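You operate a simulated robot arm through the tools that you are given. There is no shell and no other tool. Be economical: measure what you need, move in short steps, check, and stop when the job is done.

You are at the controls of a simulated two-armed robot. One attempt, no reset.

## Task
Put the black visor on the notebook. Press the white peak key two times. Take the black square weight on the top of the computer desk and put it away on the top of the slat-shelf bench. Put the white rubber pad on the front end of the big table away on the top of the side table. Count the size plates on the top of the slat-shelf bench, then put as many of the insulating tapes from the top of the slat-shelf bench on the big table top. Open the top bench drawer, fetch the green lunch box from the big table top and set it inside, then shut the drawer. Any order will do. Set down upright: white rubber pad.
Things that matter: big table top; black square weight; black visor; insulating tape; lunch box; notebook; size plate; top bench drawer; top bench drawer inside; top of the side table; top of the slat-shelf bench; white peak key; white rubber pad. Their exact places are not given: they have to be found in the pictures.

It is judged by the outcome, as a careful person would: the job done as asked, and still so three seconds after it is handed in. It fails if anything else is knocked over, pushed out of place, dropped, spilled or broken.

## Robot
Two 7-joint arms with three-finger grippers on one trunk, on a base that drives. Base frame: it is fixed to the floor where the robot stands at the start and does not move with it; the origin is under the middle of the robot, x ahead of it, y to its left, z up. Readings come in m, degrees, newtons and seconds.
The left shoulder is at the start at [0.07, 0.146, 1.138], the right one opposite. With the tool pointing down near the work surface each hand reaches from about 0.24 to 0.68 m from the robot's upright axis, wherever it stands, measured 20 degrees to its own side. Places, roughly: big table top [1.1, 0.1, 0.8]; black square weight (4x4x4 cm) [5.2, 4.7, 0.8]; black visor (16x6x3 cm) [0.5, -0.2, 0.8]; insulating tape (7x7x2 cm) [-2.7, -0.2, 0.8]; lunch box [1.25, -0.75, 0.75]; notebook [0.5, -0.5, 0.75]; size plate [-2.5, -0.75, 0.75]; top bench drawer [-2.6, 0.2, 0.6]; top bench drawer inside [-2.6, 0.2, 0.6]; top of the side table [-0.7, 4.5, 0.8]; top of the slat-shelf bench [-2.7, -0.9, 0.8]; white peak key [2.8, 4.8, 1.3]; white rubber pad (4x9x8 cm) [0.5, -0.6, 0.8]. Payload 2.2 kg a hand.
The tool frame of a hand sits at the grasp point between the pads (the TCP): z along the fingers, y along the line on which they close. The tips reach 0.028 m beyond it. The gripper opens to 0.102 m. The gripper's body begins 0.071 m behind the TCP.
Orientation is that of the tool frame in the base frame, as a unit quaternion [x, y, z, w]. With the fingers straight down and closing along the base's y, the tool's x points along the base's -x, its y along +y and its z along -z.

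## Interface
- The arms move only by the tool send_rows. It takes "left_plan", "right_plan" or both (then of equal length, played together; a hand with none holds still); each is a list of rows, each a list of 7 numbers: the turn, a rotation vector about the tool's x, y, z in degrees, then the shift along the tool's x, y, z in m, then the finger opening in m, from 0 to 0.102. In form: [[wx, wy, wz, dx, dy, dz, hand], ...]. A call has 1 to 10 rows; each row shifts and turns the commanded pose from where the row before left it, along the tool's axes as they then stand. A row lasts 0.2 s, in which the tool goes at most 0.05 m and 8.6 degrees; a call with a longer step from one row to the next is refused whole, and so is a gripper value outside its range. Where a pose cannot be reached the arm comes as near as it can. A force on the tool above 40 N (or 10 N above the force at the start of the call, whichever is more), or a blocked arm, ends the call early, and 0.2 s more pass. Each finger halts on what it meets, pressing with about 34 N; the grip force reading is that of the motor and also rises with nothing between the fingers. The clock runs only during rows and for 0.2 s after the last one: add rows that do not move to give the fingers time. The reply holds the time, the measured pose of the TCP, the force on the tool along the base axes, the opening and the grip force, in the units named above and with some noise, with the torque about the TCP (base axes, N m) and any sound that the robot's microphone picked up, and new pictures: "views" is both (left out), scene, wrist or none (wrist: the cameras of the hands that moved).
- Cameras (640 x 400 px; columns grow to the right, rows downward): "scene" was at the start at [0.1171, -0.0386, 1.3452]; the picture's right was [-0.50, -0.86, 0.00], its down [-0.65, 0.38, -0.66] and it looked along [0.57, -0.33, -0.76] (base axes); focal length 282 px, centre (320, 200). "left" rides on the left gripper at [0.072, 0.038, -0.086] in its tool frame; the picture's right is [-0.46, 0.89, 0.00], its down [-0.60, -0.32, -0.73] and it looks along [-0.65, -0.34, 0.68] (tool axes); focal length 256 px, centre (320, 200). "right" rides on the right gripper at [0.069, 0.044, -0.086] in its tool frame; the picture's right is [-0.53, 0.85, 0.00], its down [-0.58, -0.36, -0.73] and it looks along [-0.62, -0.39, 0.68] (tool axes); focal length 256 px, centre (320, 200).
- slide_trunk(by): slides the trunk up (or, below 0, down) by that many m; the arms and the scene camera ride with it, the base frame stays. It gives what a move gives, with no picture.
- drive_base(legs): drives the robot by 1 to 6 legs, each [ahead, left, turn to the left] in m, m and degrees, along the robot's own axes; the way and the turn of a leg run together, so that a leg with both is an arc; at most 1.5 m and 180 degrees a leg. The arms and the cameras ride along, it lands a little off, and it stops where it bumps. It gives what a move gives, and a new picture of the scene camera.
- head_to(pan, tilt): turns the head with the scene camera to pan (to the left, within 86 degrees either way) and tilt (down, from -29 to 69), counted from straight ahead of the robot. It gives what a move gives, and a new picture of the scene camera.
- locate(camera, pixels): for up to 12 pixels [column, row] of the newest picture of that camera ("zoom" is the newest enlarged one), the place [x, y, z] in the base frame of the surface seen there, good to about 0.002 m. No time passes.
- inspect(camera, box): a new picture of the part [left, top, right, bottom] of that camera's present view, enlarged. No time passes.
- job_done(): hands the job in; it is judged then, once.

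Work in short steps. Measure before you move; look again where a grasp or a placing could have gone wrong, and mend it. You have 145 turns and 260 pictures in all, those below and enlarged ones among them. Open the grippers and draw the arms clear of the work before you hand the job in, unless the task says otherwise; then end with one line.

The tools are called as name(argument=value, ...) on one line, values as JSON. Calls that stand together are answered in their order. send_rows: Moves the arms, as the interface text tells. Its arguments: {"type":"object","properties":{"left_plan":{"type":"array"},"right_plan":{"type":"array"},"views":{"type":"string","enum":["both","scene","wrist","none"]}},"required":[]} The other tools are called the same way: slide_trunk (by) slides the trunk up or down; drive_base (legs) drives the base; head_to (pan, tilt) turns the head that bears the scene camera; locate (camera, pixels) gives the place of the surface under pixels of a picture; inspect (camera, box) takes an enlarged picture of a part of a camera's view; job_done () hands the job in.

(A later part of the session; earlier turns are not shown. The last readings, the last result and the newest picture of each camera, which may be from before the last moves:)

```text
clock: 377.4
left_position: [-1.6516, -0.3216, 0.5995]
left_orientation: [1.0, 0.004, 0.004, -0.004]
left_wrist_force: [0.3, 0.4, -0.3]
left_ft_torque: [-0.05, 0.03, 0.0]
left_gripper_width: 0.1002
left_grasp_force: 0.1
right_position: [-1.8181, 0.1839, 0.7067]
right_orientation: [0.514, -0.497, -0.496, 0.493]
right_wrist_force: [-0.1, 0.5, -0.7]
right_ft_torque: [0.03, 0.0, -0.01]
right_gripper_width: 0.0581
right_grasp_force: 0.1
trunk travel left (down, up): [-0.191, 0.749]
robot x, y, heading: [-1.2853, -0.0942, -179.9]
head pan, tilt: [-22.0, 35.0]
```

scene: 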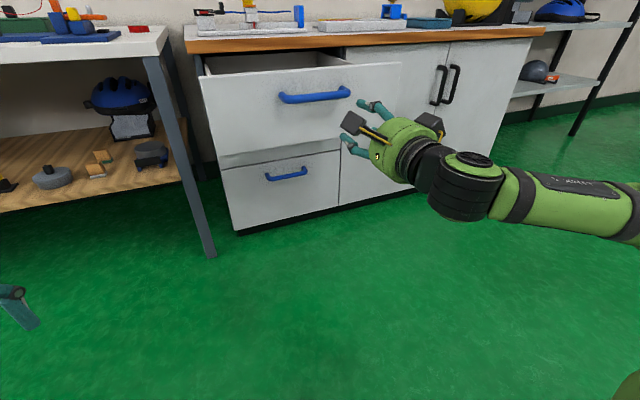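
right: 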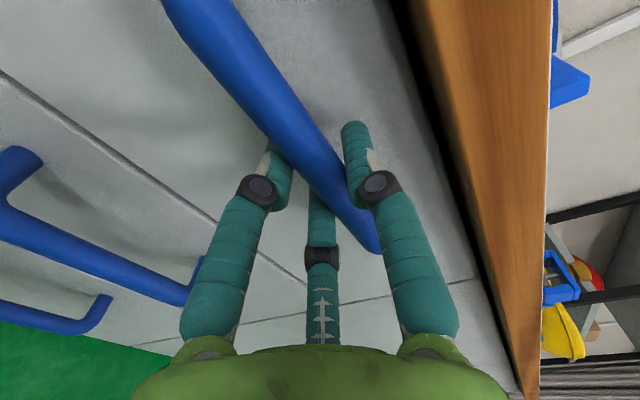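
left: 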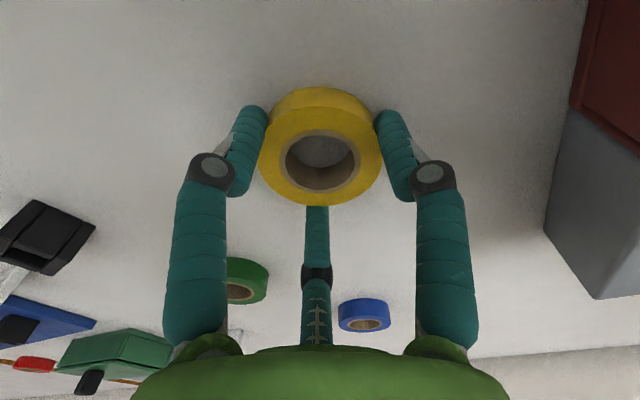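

Raising the trunk to look down into the drawer.

slide_trunk(by=0.4)

head_to(pan=-22, tilt=38)

inspect(camera="scene", box=[170, 60, 450, 260])

```text
clock: 381.2
left_position: [-1.6513, -0.3229, 0.9992]
left_orientation: [1.0, 0.005, 0.004, -0.003]
left_wrist_force: [0.5, -0.6, 0.2]
left_ft_torque: [0.05, 0.02, 0.0]
left_gripper_width: 0.0998
left_grasp_force: 0.1
right_position: [-1.8168, 0.1843, 1.1075]
right_orientation: [0.514, -0.497, -0.495, 0.494]
right_wrist_force: [0.4, 0.3, -0.3]
right_ft_torque: [-0.01, -0.02, 0.01]
right_gripper_width: 0.058
right_grasp_force: 0.0
trunk travel left (down, up): [-0.591, 0.349]
robot x, y, heading: [-1.2855, -0.0937, -179.8]
head pan, tilt: [-22.0, 35.0]
```

```text
clock: 381.9
left_position: [-1.6515, -0.3222, 0.9991]
left_orientation: [1.0, 0.005, 0.003, -0.003]
left_wrist_force: [-1.1, -0.2, -0.3]
left_ft_torque: [0.0, 0.02, 0.03]
left_gripper_width: 0.1
left_grasp_force: 0.0
right_position: [-1.8167, 0.1841, 1.107]
right_orientation: [0.515, -0.497, -0.496, 0.493]
right_wrist_force: [-0.2, 0.2, 0.0]
right_ft_torque: [0.0, -0.02, 0.04]
right_gripper_width: 0.0579
right_grasp_force: 0.1
trunk travel left (down, up): [-0.591, 0.349]
robot x, y, heading: [-1.2847, -0.0925, -180.0]
head pan, tilt: [-22.0, 38.0]
```

scene: 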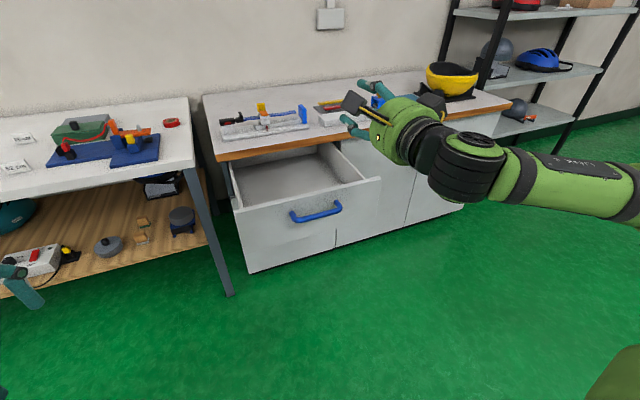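

```text
2.00 times, centred on (310, 160) of scene
```

zoom: 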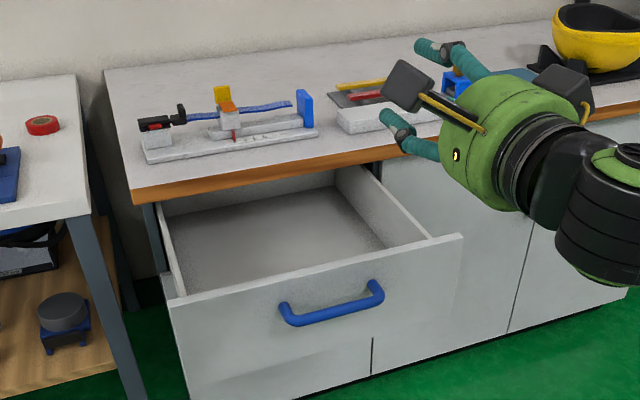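

locate(camera="zoom", pixels=[[310, 265], [280, 230], [350, 230], [200, 270], [320, 205], [165, 300], [455, 238], [160, 220], [410, 235], [180, 255], [300, 275]])

```text
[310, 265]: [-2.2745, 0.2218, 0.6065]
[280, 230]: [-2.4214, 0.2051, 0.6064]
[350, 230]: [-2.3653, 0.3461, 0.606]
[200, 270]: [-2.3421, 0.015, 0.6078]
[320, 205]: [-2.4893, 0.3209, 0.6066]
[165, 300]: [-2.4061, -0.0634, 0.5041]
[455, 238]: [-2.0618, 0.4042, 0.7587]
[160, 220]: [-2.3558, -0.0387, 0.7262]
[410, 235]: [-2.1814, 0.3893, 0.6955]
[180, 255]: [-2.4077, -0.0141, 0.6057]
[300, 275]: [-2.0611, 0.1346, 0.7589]
```

The drawer floor is z=0.606, inside clear from x≈-2.08 to -2.356 and y≈-0.02 to 0.385: ample for the box at (-2.215,0.18). Now unpitching the right hand.

send_rows(right_plan=[[8.5, 0, 0, 0, 0, 0, 0.06], [8.5, 0, 0, 0, 0, 0, 0.06], [8.5, 0, 0, 0, 0, 0, 0.06], [8.5, 0, 0, 0, 0, 0, 0.06], [8.5, 0, 0, 0, 0, 0, 0.06], [8.5, 0, 0, 0, 0, 0, 0.06], [8.5, 0, 0, 0, 0, 0, 0.06], [8.5, 0, 0, 0, 0, 0, 0.06], [8.5, 0, 0, 0, 0, 0, 0.06], [8.5, 0, 0, 0, 0, 0, 0.06]], views="none")

send_rows(right_plan=[[5, 0, 0, 0, 0, 0, 0.06], [0, 0, -8.5, 0, 0, 0, 0.06], [0, 0, -8.5, 0, 0, 0, 0.06], [0, 0, -8.5, 0, 0, 0, 0.06], [0, 0, -8.5, 0, 0, 0, 0.06], [0, 0, -8.5, 0, 0, 0, 0.06], [0, 0, -8.5, 0, 0, 0, 0.06], [0, 0, -8.5, 0, 0, 0, 0.06], [0, 0, -8.5, 0, 0, 0, 0.06], [0, 0, -8.5, 0, 0, 0, 0.06]], views="scene")

```text
clock: 384.1
left_position: [-1.6528, -0.3219, 0.9978]
left_orientation: [1.0, 0.004, 0.004, -0.004]
left_wrist_force: [-0.5, 0.1, 1.0]
left_ft_torque: [0.01, -0.06, 0.01]
left_gripper_width: 0.1003
left_grasp_force: 0.0
right_position: [-1.8194, 0.1848, 1.1061]
right_orientation: [0.713, -0.7, -0.028, 0.016]
right_wrist_force: [-0.7, 0.6, 0.4]
right_ft_torque: [-0.02, 0.02, 0.0]
right_gripper_width: 0.06
right_grasp_force: 0.0
trunk travel left (down, up): [-0.591, 0.349]
robot x, y, heading: [-1.2807, -0.0939, -180.0]
head pan, tilt: [-22.0, 38.0]
```

```text
clock: 386.3
left_position: [-1.6517, -0.3221, 0.999]
left_orientation: [1.0, 0.005, 0.004, -0.005]
left_wrist_force: [-0.4, 0.0, -0.1]
left_ft_torque: [-0.03, 0.0, 0.0]
left_gripper_width: 0.0999
left_grasp_force: 0.0
right_position: [-1.8135, 0.1861, 1.1062]
right_orientation: [0.994, -0.109, 0.01, -0.01]
right_wrist_force: [-0.5, 0.5, -0.6]
right_ft_torque: [-0.01, 0.02, -0.01]
right_gripper_width: 0.0602
right_grasp_force: 0.0
right hand out of reach, approached as far as the arm can: row 1
trunk travel left (down, up): [-0.591, 0.349]
robot x, y, heading: [-1.2827, -0.0965, -179.9]
head pan, tilt: [-22.0, 38.0]
```

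scene: 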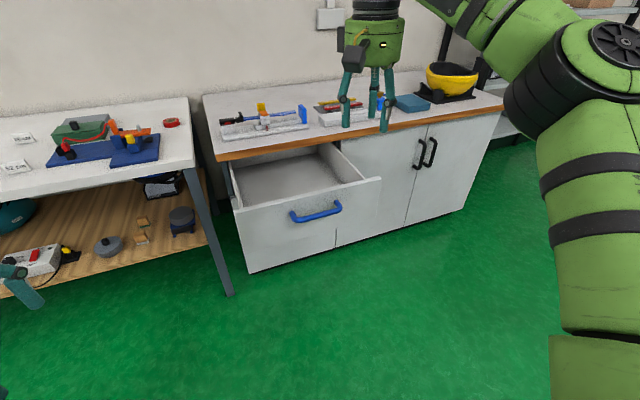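

Finishing the yaw and drawing the right hand in, then driving round to the table's right end.

send_rows(right_plan=[[0, 0, -8, 0, 0, 0, 0.06], [0, 0, -4.5, 0, 0, 0, 0.06], [0, 0, 0, 0.04, 0, 0.02, 0.06], [0, 0, 0, 0.04, 0, 0.02, 0.06], [0, 0, 0, 0.04, 0, 0.03, 0.06], [0, 0, 0, 0.04, 0, 0.03, 0.06], [0, 0, 0, 0, 0, 0.01, 0.06]], views="none")

drive_base(legs=[[0, 0, 179.9], [0, -1.45, 0], [1.4, 0, 0], [1.15, 0, 0], [0, 0, 90]])

head_to(pan=0, tilt=45)

```text
clock: 387.9
left_position: [-1.6533, -0.3222, 0.9997]
left_orientation: [1.0, 0.004, 0.005, -0.003]
left_wrist_force: [-0.2, 0.1, -0.2]
left_ft_torque: [0.01, -0.01, -0.03]
left_gripper_width: 0.1002
left_grasp_force: 0.1
right_position: [-1.6504, 0.1866, 0.9977]
right_orientation: [1.0, -0.002, 0.011, -0.009]
right_wrist_force: [-0.4, -0.4, -0.2]
right_ft_torque: [-0.01, -0.05, 0.07]
right_gripper_width: 0.0598
right_grasp_force: 0.1
trunk travel left (down, up): [-0.591, 0.349]
robot x, y, heading: [-1.2828, -0.0938, -180.0]
head pan, tilt: [-22.0, 38.0]
```

```text
clock: 418.4
left_position: [1.0156, -1.3441, 0.9998]
left_orientation: [-0.69, 0.724, -0.005, -0.001]
left_wrist_force: [0.0, 0.0, 0.1]
left_ft_torque: [0.0, 0.0, -0.03]
left_gripper_width: 0.0999
left_grasp_force: 0.1
right_position: [1.5242, -1.3724, 0.9969]
right_orientation: [-0.687, 0.727, -0.014, -0.002]
right_wrist_force: [0.5, 0.1, -0.1]
right_ft_torque: [0.01, 0.01, 0.02]
right_gripper_width: 0.0601
right_grasp_force: 0.1
trunk travel left (down, up): [-0.591, 0.349]
robot x, y, heading: [1.2193, -1.721, 86.8]
head pan, tilt: [-22.0, 38.0]
```

scene: 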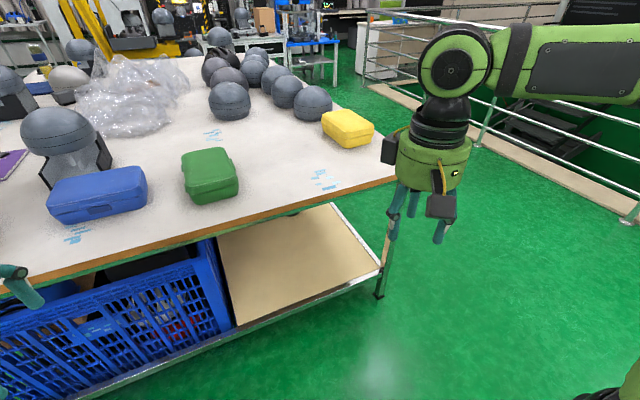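

```text
clock: 419.2
left_position: [1.0159, -1.3435, 0.9983]
left_orientation: [-0.691, 0.723, -0.005, -0.001]
left_wrist_force: [0.0, -0.2, -0.5]
left_ft_torque: [-0.01, 0.01, -0.03]
left_gripper_width: 0.0999
left_grasp_force: 0.0
right_position: [1.5236, -1.372, 0.9978]
right_orientation: [-0.687, 0.726, -0.014, -0.002]
right_wrist_force: [-0.4, -0.4, 0.5]
right_ft_torque: [-0.01, 0.04, 0.01]
right_gripper_width: 0.0601
right_grasp_force: 0.2
trunk travel left (down, up): [-0.591, 0.349]
robot x, y, heading: [1.223, -1.7242, 86.9]
head pan, tilt: [0.0, 45.0]
```

scene: 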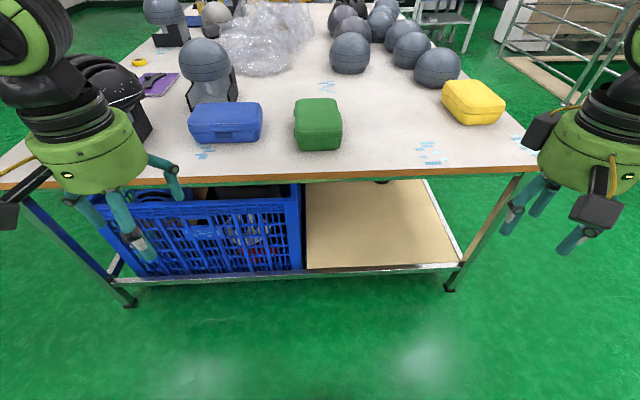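

Box gap to the blue one must be measured. I'll square up to about (1.266,-1.30), heading 90°, and look at the green box closely.

drive_base(legs=[[0.2, -0.02, 3.1], [0.2, -0.01, 0]])

head_to(pan=0, tilt=52)

inspect(camera="scene", box=[170, 90, 470, 280])

```text
clock: 422.0
left_position: [1.0266, -0.9553, 0.9996]
left_orientation: [0.713, -0.701, 0.005, 0.0]
left_wrist_force: [-0.1, 0.9, -1.0]
left_ft_torque: [-0.04, 0.0, 0.02]
left_gripper_width: 0.0999
left_grasp_force: 0.1
right_position: [1.5357, -0.9544, 0.9975]
right_orientation: [0.709, -0.705, 0.014, 0.001]
right_wrist_force: [-0.2, 0.5, 0.5]
right_ft_torque: [0.03, -0.02, 0.02]
right_gripper_width: 0.06
right_grasp_force: 0.2
trunk travel left (down, up): [-0.591, 0.349]
robot x, y, heading: [1.256, -1.3215, 90.4]
head pan, tilt: [0.0, 45.0]
```

scene: 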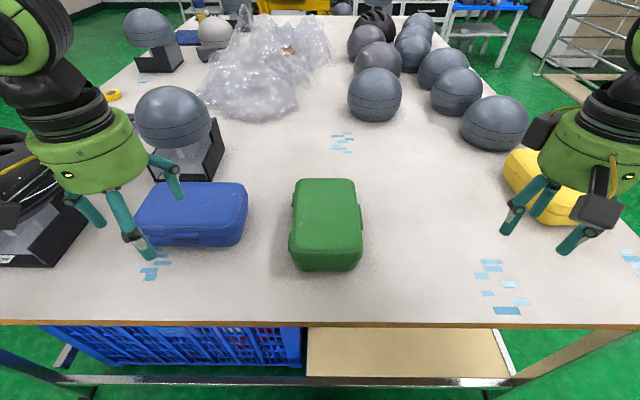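

```text
clock: 422.7
left_position: [1.0268, -0.9549, 0.9989]
left_orientation: [0.712, -0.702, 0.006, 0.0]
left_wrist_force: [-0.8, 0.1, 0.3]
left_ft_torque: [-0.02, -0.01, 0.01]
left_gripper_width: 0.1001
left_grasp_force: 0.1
right_position: [1.5355, -0.9534, 0.9971]
right_orientation: [0.708, -0.706, 0.015, 0.001]
right_wrist_force: [-0.3, 0.1, 0.9]
right_ft_torque: [0.0, 0.0, 0.01]
right_gripper_width: 0.0599
right_grasp_force: 0.2
trunk travel left (down, up): [-0.591, 0.349]
robot x, y, heading: [1.255, -1.3193, 90.5]
head pan, tilt: [0.0, 52.0]
```

scene: 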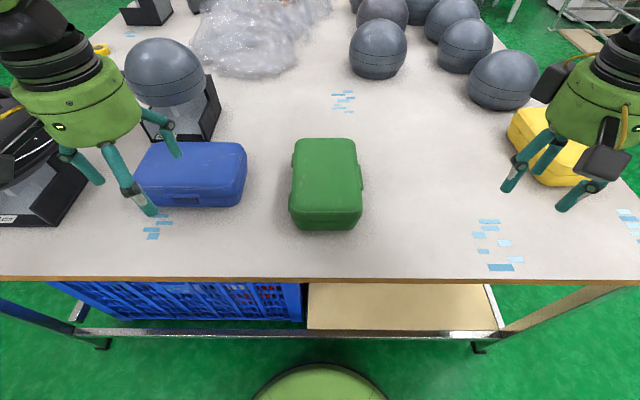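

```text
2.11 times, centred on (320, 185) of scene
```

zoom: 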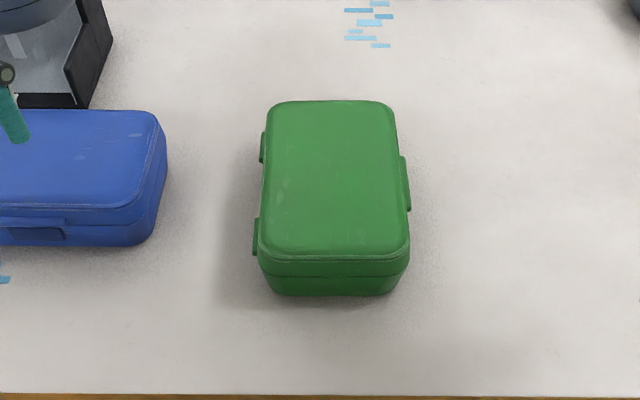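

locate(camera="zoom", pixels=[[164, 170], [160, 215], [268, 110], [392, 110], [260, 240], [408, 240], [407, 180], [263, 147], [255, 235], [333, 178], [333, 290], [210, 200]])

```text
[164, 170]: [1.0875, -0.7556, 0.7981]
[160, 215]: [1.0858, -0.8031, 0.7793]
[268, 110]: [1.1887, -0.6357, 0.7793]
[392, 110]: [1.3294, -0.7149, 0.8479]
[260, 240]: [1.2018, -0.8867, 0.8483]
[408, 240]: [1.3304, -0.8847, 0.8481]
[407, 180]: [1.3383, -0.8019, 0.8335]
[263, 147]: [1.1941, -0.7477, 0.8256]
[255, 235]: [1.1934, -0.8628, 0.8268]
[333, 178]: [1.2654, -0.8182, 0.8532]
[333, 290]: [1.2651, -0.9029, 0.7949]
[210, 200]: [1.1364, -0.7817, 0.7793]
```

The gap to the blue box is 0.113 m, enough. I'll bring both hands above either side of the green box (y≈-0.81), fingers nearly closed, and tilt them 34° inward so that the tips will press on the sides.

send_rows(left_plan=[[0, 0, 0, -0.029, -0.0246, 0, 0.08], [0, 0, 0, -0.029, -0.0246, 0, 0.06], [0, 0, 0, -0.029, -0.0246, 0, 0.03], [0, 0, 0, -0.029, -0.0246, 0, 0.03], [0, 0, 0, -0.029, -0.0246, 0, 0.03], [8.5, 0, 0, 0, 0, 0, 0.03], [8.5, 0, 0, 0, 0, 0, 0.03], [8.5, 0, 0, 0, 0, 0, 0.03], [8.5, 0, 0, 0, 0, 0, 0.03], [0, 0, 0, 0, 0, 0, 0.03]], right_plan=[[0, 0, 0, -0.0287, 0.0292, 0, 0.05], [0, 0, 0, -0.0287, 0.0292, 0, 0.03], [0, 0, 0, -0.0287, 0.0292, 0, 0.02], [0, 0, 0, -0.0287, 0.0292, 0, 0.02], [0, 0, 0, -0.0287, 0.0292, 0, 0.02], [-8.5, 0, 0, 0, 0, 0, 0.02], [-8.5, 0, 0, 0, 0, 0, 0.02], [-8.5, 0, 0, 0, 0, 0, 0.02], [-8.5, 0, 0, 0, 0, 0, 0.02], [0, 0, 0, 0, 0, 0, 0.02]], views="scene")

```text
clock: 424.9
left_position: [1.1475, -0.8065, 0.997]
left_orientation: [0.681, -0.669, 0.21, -0.209]
left_wrist_force: [0.1, -0.2, -0.1]
left_ft_torque: [-0.01, 0.0, -0.01]
left_gripper_width: 0.0299
left_grasp_force: 0.0
right_position: [1.406, -0.8246, 0.9881]
right_orientation: [-0.677, 0.679, 0.193, -0.209]
right_wrist_force: [0.3, -0.1, -0.1]
right_ft_torque: [0.01, 0.01, 0.0]
right_gripper_width: 0.02
right_grasp_force: 0.0
right hand out of reach, approached as far as the arm can: row 5
trunk travel left (down, up): [-0.591, 0.349]
robot x, y, heading: [1.259, -1.3191, 90.5]
head pan, tilt: [0.0, 52.0]
```

scene: 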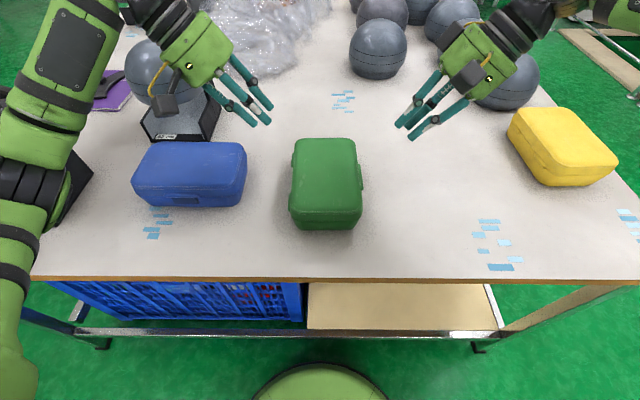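

Both hands are poised. Before descending, I'll check the left arm's clearance over the black helmet and the grey one.

locate(camera="scene", pixels=[[65, 60], [30, 120], [60, 170], [20, 220], [75, 200], [150, 10], [155, 60], [215, 110], [160, 105], [85, 170], [265, 120], [405, 125]])

head_to(pan=35, tilt=45)

```text
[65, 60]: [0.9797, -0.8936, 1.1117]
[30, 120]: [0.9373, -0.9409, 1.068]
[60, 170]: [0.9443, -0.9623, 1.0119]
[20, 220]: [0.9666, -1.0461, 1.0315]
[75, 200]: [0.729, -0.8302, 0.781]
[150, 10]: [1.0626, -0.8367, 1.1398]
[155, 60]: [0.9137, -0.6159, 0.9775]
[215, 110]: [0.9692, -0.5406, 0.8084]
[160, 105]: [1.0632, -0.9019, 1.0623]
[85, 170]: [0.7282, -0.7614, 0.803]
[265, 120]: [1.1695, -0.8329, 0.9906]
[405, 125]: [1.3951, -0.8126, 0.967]
```

```text
clock: 425.9
left_position: [1.1475, -0.809, 0.9988]
left_orientation: [0.681, -0.67, 0.21, -0.208]
left_wrist_force: [0.5, 0.9, 0.6]
left_ft_torque: [0.01, -0.01, 0.0]
left_gripper_width: 0.0299
left_grasp_force: 0.0
right_position: [1.4048, -0.8254, 0.989]
right_orientation: [-0.677, 0.679, 0.192, -0.209]
right_wrist_force: [0.9, 0.7, 0.2]
right_ft_torque: [0.01, 0.01, 0.02]
right_gripper_width: 0.02
right_grasp_force: 0.0
trunk travel left (down, up): [-0.591, 0.349]
robot x, y, heading: [1.2552, -1.3219, 90.4]
head pan, tilt: [35.0, 45.0]
```

scene: 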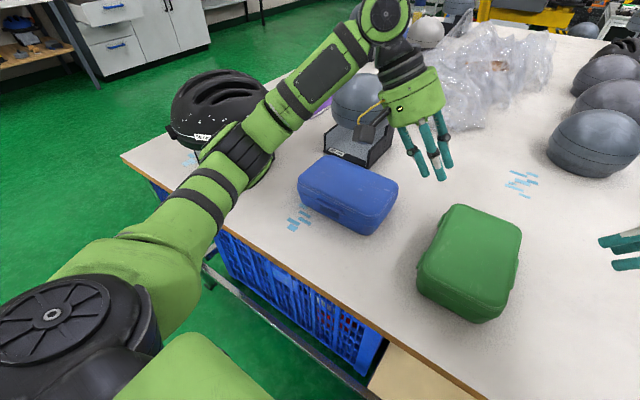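

locate(camera="scene", pixels=[[262, 95], [240, 80], [200, 110], [185, 140], [245, 150], [225, 150], [268, 165], [262, 180], [290, 110], [330, 70], [365, 150], [340, 80]])

```text
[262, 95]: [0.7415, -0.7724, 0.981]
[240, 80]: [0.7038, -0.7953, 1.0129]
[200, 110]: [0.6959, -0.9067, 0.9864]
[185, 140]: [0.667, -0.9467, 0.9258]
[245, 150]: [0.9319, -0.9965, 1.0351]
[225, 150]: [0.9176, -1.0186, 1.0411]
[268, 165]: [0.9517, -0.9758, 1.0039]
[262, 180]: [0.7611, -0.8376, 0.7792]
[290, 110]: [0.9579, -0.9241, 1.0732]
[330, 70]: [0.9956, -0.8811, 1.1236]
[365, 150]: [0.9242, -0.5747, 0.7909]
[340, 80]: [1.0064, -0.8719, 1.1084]
```

The elbow (x≈0.93) is clear of the helmet (x≤0.8). Descending with the arms in two steps, checking the left elbow in between.

send_rows(left_plan=[[0, 0, 0, 0, 0.0218, 0.0323, 0.03], [0, 0, 0, 0, 0.0218, 0.0323, 0.03], [0, 0, 0, 0, 0, 0, 0.03]], right_plan=[[0, 0, 0, -0.007, -0.0224, 0.0332, 0.02], [0, 0, 0, -0.007, -0.0224, 0.0332, 0.02], [0, 0, 0, 0, 0, 0, 0.02]], views="scene")

```text
clock: 426.7
left_position: [1.149, -0.8118, 0.921]
left_orientation: [0.681, -0.67, 0.209, -0.209]
left_wrist_force: [-0.1, -0.6, 1.0]
left_ft_torque: [-0.02, 0.0, 0.0]
left_gripper_width: 0.03
left_grasp_force: 0.0
right_position: [1.4063, -0.8117, 0.911]
right_orientation: [-0.677, 0.679, 0.193, -0.209]
right_wrist_force: [0.5, 0.3, 0.0]
right_ft_torque: [0.0, -0.01, -0.01]
right_gripper_width: 0.0201
right_grasp_force: 0.0
trunk travel left (down, up): [-0.591, 0.349]
robot x, y, heading: [1.2564, -1.3215, 90.4]
head pan, tilt: [35.0, 45.0]
```

scene: 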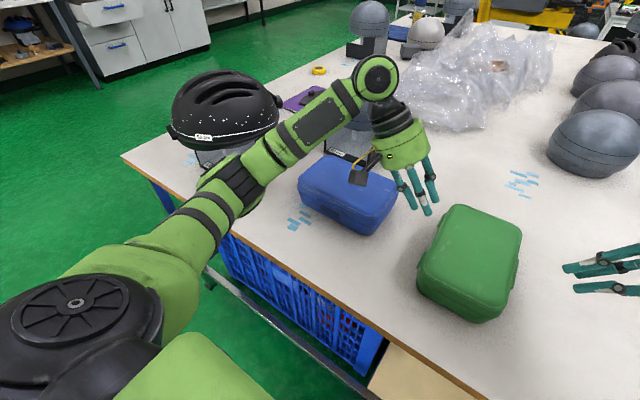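

locate(camera="scene", pixels=[[240, 180], [262, 190], [272, 160], [315, 115], [335, 135], [375, 80], [350, 175], [365, 180], [330, 95], [215, 185]])

inspect(camera="scene", box=[180, 50, 460, 240])

```text
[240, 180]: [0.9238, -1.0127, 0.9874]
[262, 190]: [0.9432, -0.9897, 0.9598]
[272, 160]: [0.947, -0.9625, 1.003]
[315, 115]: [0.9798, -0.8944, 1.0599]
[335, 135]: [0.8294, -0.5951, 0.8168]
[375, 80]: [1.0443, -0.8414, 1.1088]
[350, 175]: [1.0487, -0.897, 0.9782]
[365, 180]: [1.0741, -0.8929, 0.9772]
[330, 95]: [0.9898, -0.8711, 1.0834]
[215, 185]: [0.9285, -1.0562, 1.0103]
```

```text
2.11 times, centred on (320, 145) of scene
```

zoom: 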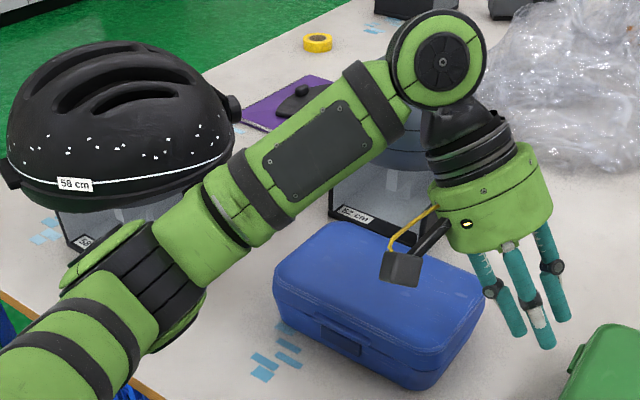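

Clearances hold (elbow ≥0.95 high, camera pod above the blue box). Descending the rest: left to z≈0.838, right to ≈0.836.

send_rows(left_plan=[[0, 0, 0, 0, 0.0232, 0.0344, 0.03], [0, 0, 0, 0, 0.0232, 0.0344, 0.03], [0, 0, 0, 0, 0, 0, 0.03]], right_plan=[[0, 0, 0, 0, -0.021, 0.0311, 0.02], [0, 0, 0, 0, -0.021, 0.0311, 0.02], [0, 0, 0, 0, 0, 0, 0.02]], views="scene")

head_to(pan=0, tilt=50)

inspect(camera="scene", box=[180, 60, 460, 250])

```text
clock: 427.5
left_position: [1.1503, -0.8143, 0.8397]
left_orientation: [0.681, -0.67, 0.209, -0.209]
left_wrist_force: [0.0, -0.1, 0.5]
left_ft_torque: [0.02, 0.0, 0.01]
left_gripper_width: 0.0298
left_grasp_force: 0.0
right_position: [1.4085, -0.8131, 0.8318]
right_orientation: [-0.677, 0.679, 0.192, -0.208]
right_wrist_force: [-0.4, 0.1, -0.4]
right_ft_torque: [-0.02, -0.02, 0.02]
right_gripper_width: 0.0197
right_grasp_force: 0.0
trunk travel left (down, up): [-0.591, 0.349]
robot x, y, heading: [1.2582, -1.324, 90.5]
head pan, tilt: [35.0, 45.0]
```

scene: 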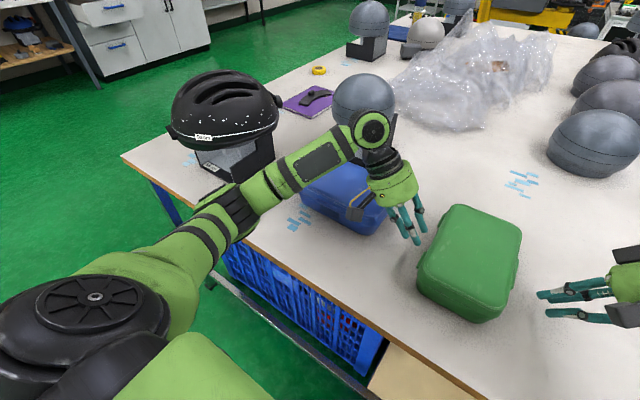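

```text
clock: 428.5
left_position: [1.1507, -0.8134, 0.8388]
left_orientation: [0.681, -0.67, 0.21, -0.208]
left_wrist_force: [0.4, -0.6, -0.5]
left_ft_torque: [-0.03, -0.02, 0.02]
left_gripper_width: 0.0297
left_grasp_force: 0.1
right_position: [1.4085, -0.8132, 0.8327]
right_orientation: [-0.676, 0.68, 0.193, -0.208]
right_wrist_force: [-1.0, -0.4, -0.7]
right_ft_torque: [0.01, 0.02, 0.0]
right_gripper_width: 0.0199
right_grasp_force: 0.0
trunk travel left (down, up): [-0.591, 0.349]
robot x, y, heading: [1.2536, -1.3209, 90.3]
head pan, tilt: [0.0, 50.0]
```

scene: 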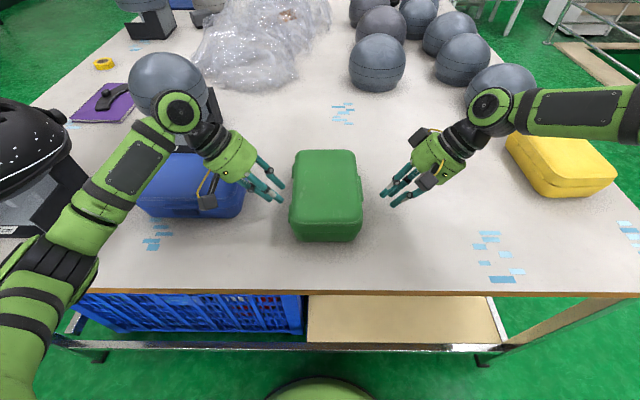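

```text
2.11 times, centred on (320, 155) of scene
```

zoom: 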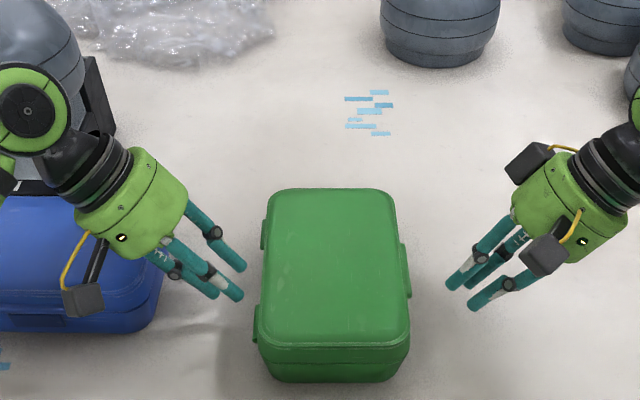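

Nicely bracketed. Closing in: left 1.2 cm, right 3 cm, reading forces.

send_rows(left_plan=[[0, 0, 0, 0, -0.005, 0.0034, 0.03], [0, 0, 0, 0, -0.005, 0.0034, 0.03], [0, 0, 0, 0, 0, 0, 0.03]], right_plan=[[0, 0, 0, 0, 0.0124, 0.0084, 0.02], [0, 0, 0, 0, 0.0124, 0.0084, 0.02], [0, 0, 0, 0, 0, 0, 0.02]], views="none")

inspect(camera="scene", box=[250, 130, 410, 250])

```text
clock: 429.3
left_position: [1.1618, -0.8118, 0.8401]
left_orientation: [0.682, -0.669, 0.209, -0.208]
left_wrist_force: [-0.3, -0.9, 0.0]
left_ft_torque: [-0.01, 0.01, 0.03]
left_gripper_width: 0.0299
left_grasp_force: 0.1
right_position: [1.3785, -0.8136, 0.8324]
right_orientation: [-0.677, 0.679, 0.192, -0.208]
right_wrist_force: [0.2, -1.3, -0.3]
right_ft_torque: [-0.05, -0.01, 0.01]
right_gripper_width: 0.0202
right_grasp_force: 0.0
trunk travel left (down, up): [-0.591, 0.349]
robot x, y, heading: [1.2559, -1.3219, 90.4]
head pan, tilt: [0.0, 50.0]
```

```text
3.33 times, centred on (330, 190) of scene
```

zoom: 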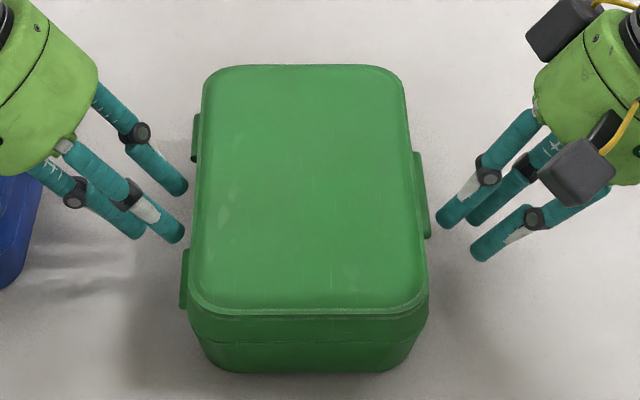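

Tips are 1–2 cm from the sides. Stepping in further.

send_rows(left_plan=[[0, 0, 0, 0, -0.0033, 0.0022, 0.03], [0, 0, 0, 0, -0.0033, 0.0022, 0.03], [0, 0, 0, 0, 0, 0, 0.03]], right_plan=[[0, 0, 0, 0, 0.005, 0.0034, 0.02], [0, 0, 0, 0, 0.005, 0.0034, 0.02], [0, 0, 0, 0, 0, 0, 0.02]], views="none")

inspect(camera="scene", box=[250, 130, 410, 250])

```text
clock: 430.1
left_position: [1.1682, -0.8111, 0.8381]
left_orientation: [0.681, -0.67, 0.21, -0.208]
left_wrist_force: [-4.3, 1.0, 2.1]
left_ft_torque: [0.02, -0.01, 0.03]
left_gripper_width: 0.0289
left_grasp_force: 0.0
right_position: [1.3674, -0.8154, 0.831]
right_orientation: [-0.677, 0.679, 0.193, -0.209]
right_wrist_force: [3.3, -0.4, 0.2]
right_ft_torque: [-0.01, -0.03, -0.01]
right_gripper_width: 0.0202
right_grasp_force: 0.0
trunk travel left (down, up): [-0.591, 0.349]
robot x, y, heading: [1.2585, -1.3228, 90.4]
head pan, tilt: [0.0, 50.0]
```

```text
3.33 times, centred on (330, 190) of scene
```

zoom: 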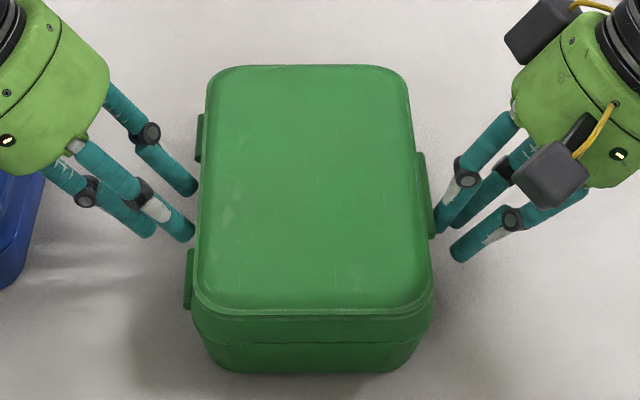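

Both sides touch with about 4 N. Increasing the squeeze by ~3 mm each.

send_rows(left_plan=[[0, 0, 0, 0, -0.0017, 0.0011, 0.03], [0, 0, 0, 0, -0.0017, 0.0011, 0.03], [0, 0, 0, 0, 0, 0, 0.03]], right_plan=[[0, 0, 0, 0, 0.0017, 0.0011, 0.02], [0, 0, 0, 0, 0.0017, 0.0011, 0.02], [0, 0, 0, 0, 0, 0, 0.02]], views="none")

```text
clock: 430.9
left_position: [1.1724, -0.8097, 0.8401]
left_orientation: [0.68, -0.671, 0.21, -0.208]
left_wrist_force: [-4.0, -0.8, 0.7]
left_ft_torque: [-0.01, 0.01, -0.06]
left_gripper_width: 0.0289
left_grasp_force: 0.1
right_position: [1.3622, -0.8153, 0.8324]
right_orientation: [-0.677, 0.679, 0.192, -0.208]
right_wrist_force: [3.6, 1.5, -0.3]
right_ft_torque: [0.02, -0.01, -0.01]
right_gripper_width: 0.0229
right_grasp_force: 0.1
trunk travel left (down, up): [-0.591, 0.349]
robot x, y, heading: [1.2541, -1.32, 90.6]
head pan, tilt: [0.0, 50.0]
```

The fingers themselves give way at ~4 N, so I'll close both grippers fully (rigid fists) and then re-apply the squeeze.

send_rows(left_plan=[[0, 0, 0, 0, 0.0017, -0.0011, 0.01], [0, 0, 0, 0, 0, 0, 0], [0, 0, 0, 0, 0, 0, 0], [0, 0, 0, 0, -0.0041, 0.0028, 0], [0, 0, 0, 0, -0.0041, 0.0028, 0], [0, 0, 0, 0, 0, 0, 0]], right_plan=[[0, 0, 0, 0, -0.0017, -0.0011, 0.01], [0, 0, 0, 0, 0, 0, 0], [0, 0, 0, 0, 0, 0, 0], [0, 0, 0, 0, 0.0041, 0.0028, 0], [0, 0, 0, 0, 0.0041, 0.0028, 0], [0, 0, 0, 0, 0, 0, 0]], views="none")

inspect(camera="scene", box=[250, 130, 410, 250])

```text
clock: 432.3
left_position: [1.1779, -0.8086, 0.8385]
left_orientation: [0.684, -0.669, 0.205, -0.206]
left_wrist_force: [-28.3, -0.8, -0.2]
left_ft_torque: [-0.01, 0.37, -0.11]
left_gripper_width: 0.0018
left_grasp_force: 32.0
right_position: [1.3576, -0.8119, 0.8301]
right_orientation: [-0.676, 0.681, 0.193, -0.206]
right_wrist_force: [30.2, -0.7, 2.5]
right_ft_torque: [-0.12, -0.08, 0.05]
right_gripper_width: 0.0192
right_grasp_force: 34.0
trunk travel left (down, up): [-0.591, 0.349]
robot x, y, heading: [1.2575, -1.3227, 90.6]
head pan, tilt: [0.0, 50.0]
```

```text
3.33 times, centred on (330, 190) of scene
```

zoom: 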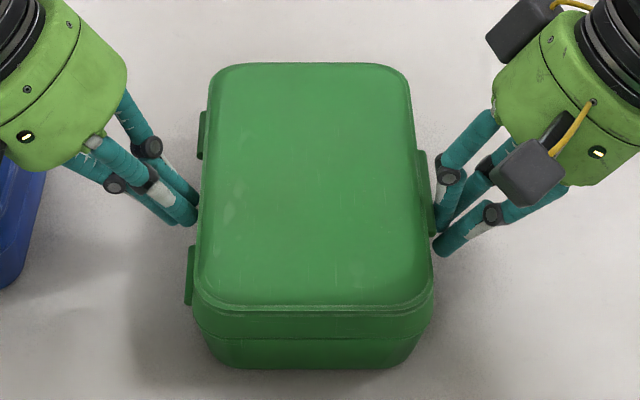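

The squeeze is now a firm ~29 N each side. Test lift of 2 cm with both hands together.

send_rows(left_plan=[[0, 0, 0, 0, -0.0056, -0.0083, 0], [0, 0, 0, 0, -0.0056, -0.0083, 0], [0, 0, 0, 0, 0, 0, 0]], right_plan=[[0, 0, 0, 0, 0.0056, -0.0083, 0], [0, 0, 0, 0, 0.0056, -0.0083, 0], [0, 0, 0, 0, 0, 0, 0]], views="scene")

inspect(camera="scene", box=[250, 130, 410, 250])

```text
clock: 433.1
left_position: [1.1754, -0.8073, 0.8574]
left_orientation: [0.685, -0.669, 0.206, -0.204]
left_wrist_force: [-35.4, -0.3, -2.0]
left_ft_torque: [-0.09, 0.52, -0.29]
left_gripper_width: 0.0018
left_grasp_force: 31.0
right_position: [1.3569, -0.8141, 0.8492]
right_orientation: [-0.678, 0.679, 0.189, -0.206]
right_wrist_force: [35.3, 1.0, 0.3]
right_ft_torque: [0.15, -0.17, -0.01]
right_gripper_width: 0.0186
right_grasp_force: 34.1
trunk travel left (down, up): [-0.591, 0.349]
robot x, y, heading: [1.2569, -1.3238, 90.7]
head pan, tilt: [0.0, 50.0]
```

scene: 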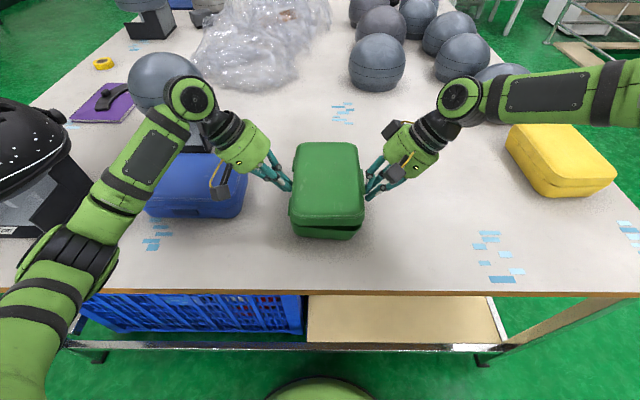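

```text
3.33 times, centred on (330, 190) of scene
```

zoom: 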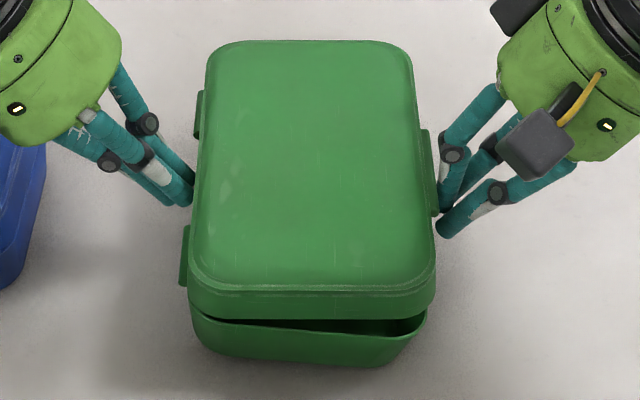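

I'm lifting the lid off the base: the contact was above the seam. Setting it back down exactly, then I'll regrip lower, on the base part.

send_rows(left_plan=[[0, 0, 0, 0, 0.0056, 0.0083, 0], [0, 0, 0, 0, 0.0056, 0.0083, 0], [0, 0, 0, 0, 0, 0, 0]], right_plan=[[0, 0, 0, 0, -0.0056, 0.0083, 0], [0, 0, 0, 0, -0.0056, 0.0083, 0], [0, 0, 0, 0, 0, 0, 0]], views="none")

inspect(camera="scene", box=[250, 130, 410, 250])

```text
clock: 433.9
left_position: [1.1765, -0.8082, 0.8374]
left_orientation: [0.685, -0.669, 0.205, -0.205]
left_wrist_force: [-36.0, 0.5, 0.7]
left_ft_torque: [-0.07, 0.51, -0.16]
left_gripper_width: 0.0021
left_grasp_force: 31.3
right_position: [1.3569, -0.8134, 0.8305]
right_orientation: [-0.677, 0.681, 0.191, -0.206]
right_wrist_force: [34.0, -0.4, 0.7]
right_ft_torque: [0.06, -0.14, 0.0]
right_gripper_width: 0.0186
right_grasp_force: 33.4
trunk travel left (down, up): [-0.591, 0.349]
robot x, y, heading: [1.254, -1.3211, 90.6]
head pan, tilt: [0.0, 50.0]
```

```text
3.33 times, centred on (330, 190) of scene
```

zoom: 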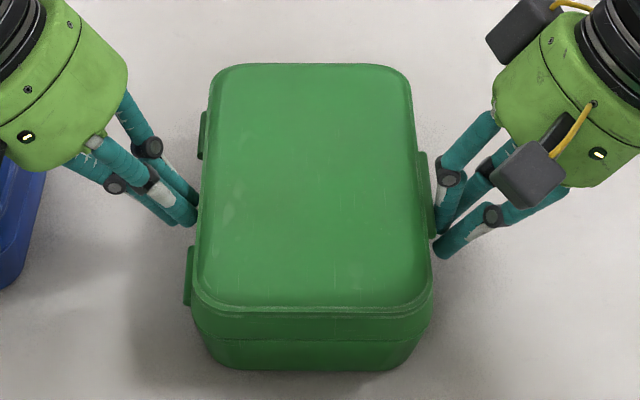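

The lid is seated again. I'll measure the seam height on the front face before regripping.

locate(camera="zoom", pixels=[[315, 318], [315, 330], [315, 338], [315, 345], [315, 355], [315, 366], [428, 160], [428, 200], [430, 232], [188, 260], [188, 295], [203, 120]])

send_rows(left_plan=[[0, 0, 0, 0, 0.0083, -0.0056, 0], [0, 0, 0, 0, 0.0083, -0.0056, 0], [0, 0, 0, 0, 0, 0, 0]], right_plan=[[0, 0, 0, 0, 0, 0, 0.04], [0, 0, 0, 0, -0.0083, -0.0056, 0.04], [0, 0, 0, 0, -0.0166, -0.0112, 0.04]], views="none")

inspect(camera="scene", box=[250, 130, 410, 250])

```text
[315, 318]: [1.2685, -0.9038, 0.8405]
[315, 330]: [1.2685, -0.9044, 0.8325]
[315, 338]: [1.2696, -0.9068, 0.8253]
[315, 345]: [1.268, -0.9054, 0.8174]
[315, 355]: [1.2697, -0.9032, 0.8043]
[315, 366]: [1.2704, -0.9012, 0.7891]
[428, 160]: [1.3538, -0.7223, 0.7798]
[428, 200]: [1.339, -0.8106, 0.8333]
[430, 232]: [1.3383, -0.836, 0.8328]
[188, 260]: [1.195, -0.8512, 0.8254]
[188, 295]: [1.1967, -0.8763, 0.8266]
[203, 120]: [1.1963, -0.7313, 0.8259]
```

```text
clock: 434.7
left_position: [1.1633, -0.809, 0.8393]
left_orientation: [0.68, -0.671, 0.21, -0.209]
left_wrist_force: [-0.2, 0.1, 0.0]
left_ft_torque: [0.0, 0.02, 0.0]
left_gripper_width: 0.002
left_grasp_force: 31.6
right_position: [1.3837, -0.813, 0.8331]
right_orientation: [-0.677, 0.678, 0.194, -0.209]
right_wrist_force: [0.5, -0.1, -0.1]
right_ft_torque: [0.02, -0.01, 0.01]
right_gripper_width: 0.0441
right_grasp_force: 0.5
trunk travel left (down, up): [-0.591, 0.349]
robot x, y, heading: [1.2573, -1.3233, 90.3]
head pan, tilt: [0.0, 50.0]
```

```text
3.33 times, centred on (330, 190) of scene
```

zoom: 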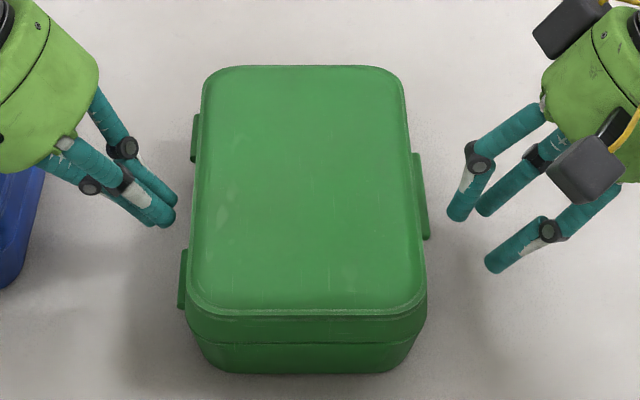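

The seam is at z≈0.82, so the base spans 0.779–0.82. Lowering both hands to TCP z≈0.822 (tips ≈0.80), right fist closed, and approaching.

send_rows(left_plan=[[0, 0, 0, 0, 0.0095, 0.0141, 0], [0, 0, 0, 0, 0, 0, 0], [0, 0, 0, 0, 0, 0, 0], [0, 0, 0, 0, -0.004, 0.0027, 0], [0, 0, 0, 0, -0.004, 0.0027, 0], [0, 0, 0, 0, 0, 0, 0]], right_plan=[[0, 0, 0, 0, -0.0061, 0.0091, 0.02], [0, 0, 0, 0, 0, 0, 0], [0, 0, 0, 0, 0, 0, 0], [0, 0, 0, 0, 0.0095, 0.0064, 0], [0, 0, 0, 0, 0.0095, 0.0064, 0], [0, 0, 0, 0, 0, 0, 0]], views="none")

inspect(camera="scene", box=[250, 130, 410, 250])

```text
clock: 436.1
left_position: [1.1717, -0.8091, 0.8222]
left_orientation: [0.682, -0.67, 0.21, -0.208]
left_wrist_force: [0.8, 0.0, 0.8]
left_ft_torque: [-0.02, 0.0, 0.01]
left_gripper_width: 0.002
left_grasp_force: 31.5
right_position: [1.3592, -0.8139, 0.8206]
right_orientation: [-0.677, 0.679, 0.192, -0.209]
right_wrist_force: [-0.1, -0.3, -0.5]
right_ft_torque: [0.01, 0.01, 0.04]
right_gripper_width: 0.0093
right_grasp_force: 33.9
trunk travel left (down, up): [-0.591, 0.349]
robot x, y, heading: [1.2601, -1.3226, 90.7]
head pan, tilt: [0.0, 50.0]
```

```text
3.33 times, centred on (330, 190) of scene
```

zoom: 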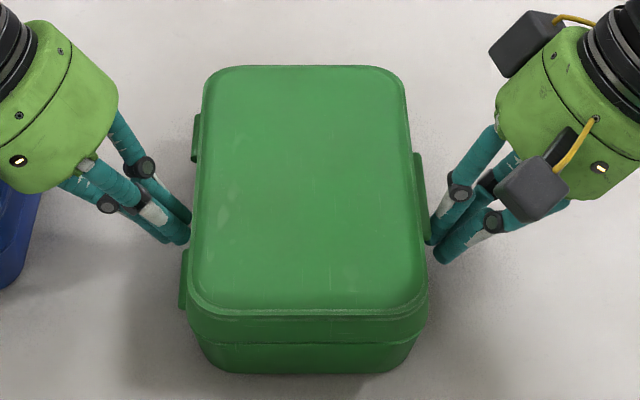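

The right fist catches the latch (which spans y≈-0.765 to -0.842). I'll back off a little, shift the right hand to y≈-0.853 (clear of the latch) and the left to y≈-0.832 (clear of the hinge), and re-close.

send_rows(left_plan=[[0, 0, 0, 0, 0.0066, -0.0045, 0], [0, 0, 0, 0.012, 0, 0, 0], [0, 0, 0, 0.01, 0, 0, 0], [0, 0, 0, 0, 0, 0, 0], [0, 0, 0, 0, 0, 0, 0], [0, 0, 0, 0, 0, 0, 0]], right_plan=[[0, 0, 0, 0, 0, 0, 0.04], [0, 0, 0, 0, -0.0166, -0.0112, 0.04], [0, 0, 0, 0.02, 0, 0, 0.02], [0, 0, 0, 0.02, 0, 0, 0], [0, 0, 0, 0, 0, 0, 0], [0, 0, 0, 0, 0.0083, 0.0056, 0]], views="none")

inspect(camera="scene", box=[250, 130, 410, 250])

```text
clock: 437.5
left_position: [1.1634, -0.8315, 0.8221]
left_orientation: [0.682, -0.669, 0.21, -0.208]
left_wrist_force: [-0.6, 0.5, 0.0]
left_ft_torque: [-0.01, 0.02, 0.02]
left_gripper_width: 0.0023
left_grasp_force: 31.6
right_position: [1.3721, -0.8556, 0.8205]
right_orientation: [-0.677, 0.679, 0.192, -0.209]
right_wrist_force: [0.1, 0.0, 0.6]
right_ft_torque: [0.0, -0.01, 0.0]
right_gripper_width: 0.0021
right_grasp_force: 31.4
trunk travel left (down, up): [-0.591, 0.349]
robot x, y, heading: [1.2585, -1.322, 90.2]
head pan, tilt: [0.0, 50.0]
```

```text
3.33 times, centred on (330, 190) of scene
```

zoom: 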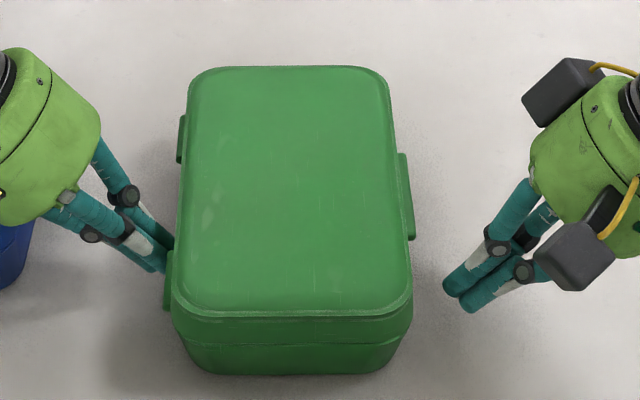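

The box shifted ~1 cm left when the right gripper opened. I'll look with the right wrist camera at the latch side to see its true extent.

inspect(camera="right", box=[0, 0, 640, 400])

inspect(camera="left", box=[0, 0, 640, 400])

```text
1.00 times, centred on (320, 200) of right (not enlarged: the box is as wide or as high as the picture)
```

zoom: 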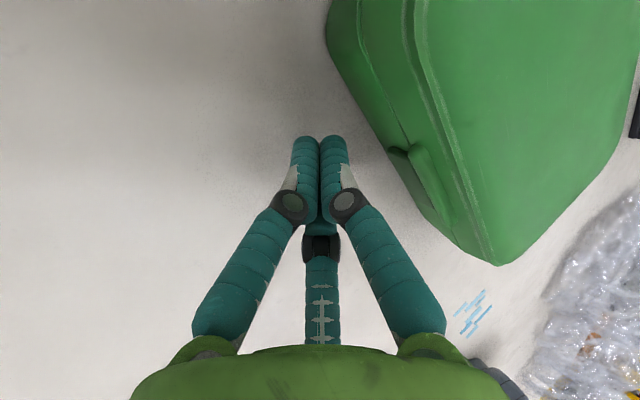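

```text
1.00 times, centred on (320, 200) of left (not enlarged: the box is as wide or as high as the picture)
```

zoom: 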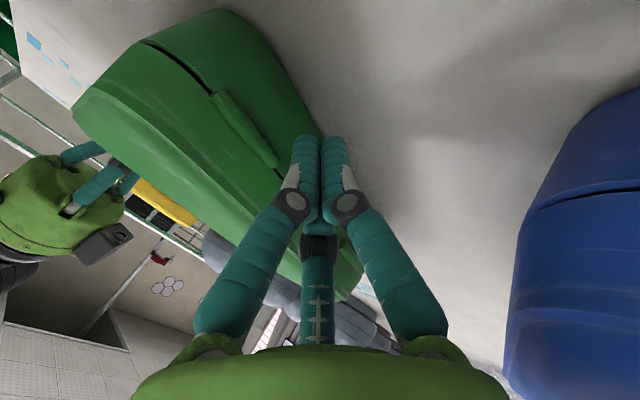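

locate(camera="right", pixels=[[372, 120], [385, 135], [395, 160], [405, 175], [412, 170], [420, 195], [425, 160], [440, 205], [408, 200], [375, 90], [400, 60], [360, 60]])

locate(camera="left", pixels=[[250, 130], [275, 155], [215, 95], [235, 105], [290, 120], [265, 100], [280, 170], [150, 50], [240, 60], [300, 110], [225, 130], [270, 180]])

```text
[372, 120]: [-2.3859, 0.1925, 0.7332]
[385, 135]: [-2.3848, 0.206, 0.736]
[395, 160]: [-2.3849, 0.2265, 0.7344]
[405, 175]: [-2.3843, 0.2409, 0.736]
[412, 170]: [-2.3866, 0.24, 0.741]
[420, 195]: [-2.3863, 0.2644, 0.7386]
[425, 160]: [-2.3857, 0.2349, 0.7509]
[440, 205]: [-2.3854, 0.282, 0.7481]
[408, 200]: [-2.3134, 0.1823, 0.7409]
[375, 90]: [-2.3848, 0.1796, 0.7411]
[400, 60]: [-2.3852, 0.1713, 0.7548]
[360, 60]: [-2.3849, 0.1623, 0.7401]
```

```text
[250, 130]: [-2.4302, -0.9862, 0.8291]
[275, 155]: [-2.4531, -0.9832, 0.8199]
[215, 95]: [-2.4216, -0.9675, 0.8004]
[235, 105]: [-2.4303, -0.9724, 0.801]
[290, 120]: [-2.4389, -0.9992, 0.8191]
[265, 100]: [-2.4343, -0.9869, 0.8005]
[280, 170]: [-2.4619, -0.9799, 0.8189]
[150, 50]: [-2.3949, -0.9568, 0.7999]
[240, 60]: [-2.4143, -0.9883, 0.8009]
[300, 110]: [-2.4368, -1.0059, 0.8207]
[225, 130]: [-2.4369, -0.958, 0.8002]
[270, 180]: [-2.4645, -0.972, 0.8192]
```

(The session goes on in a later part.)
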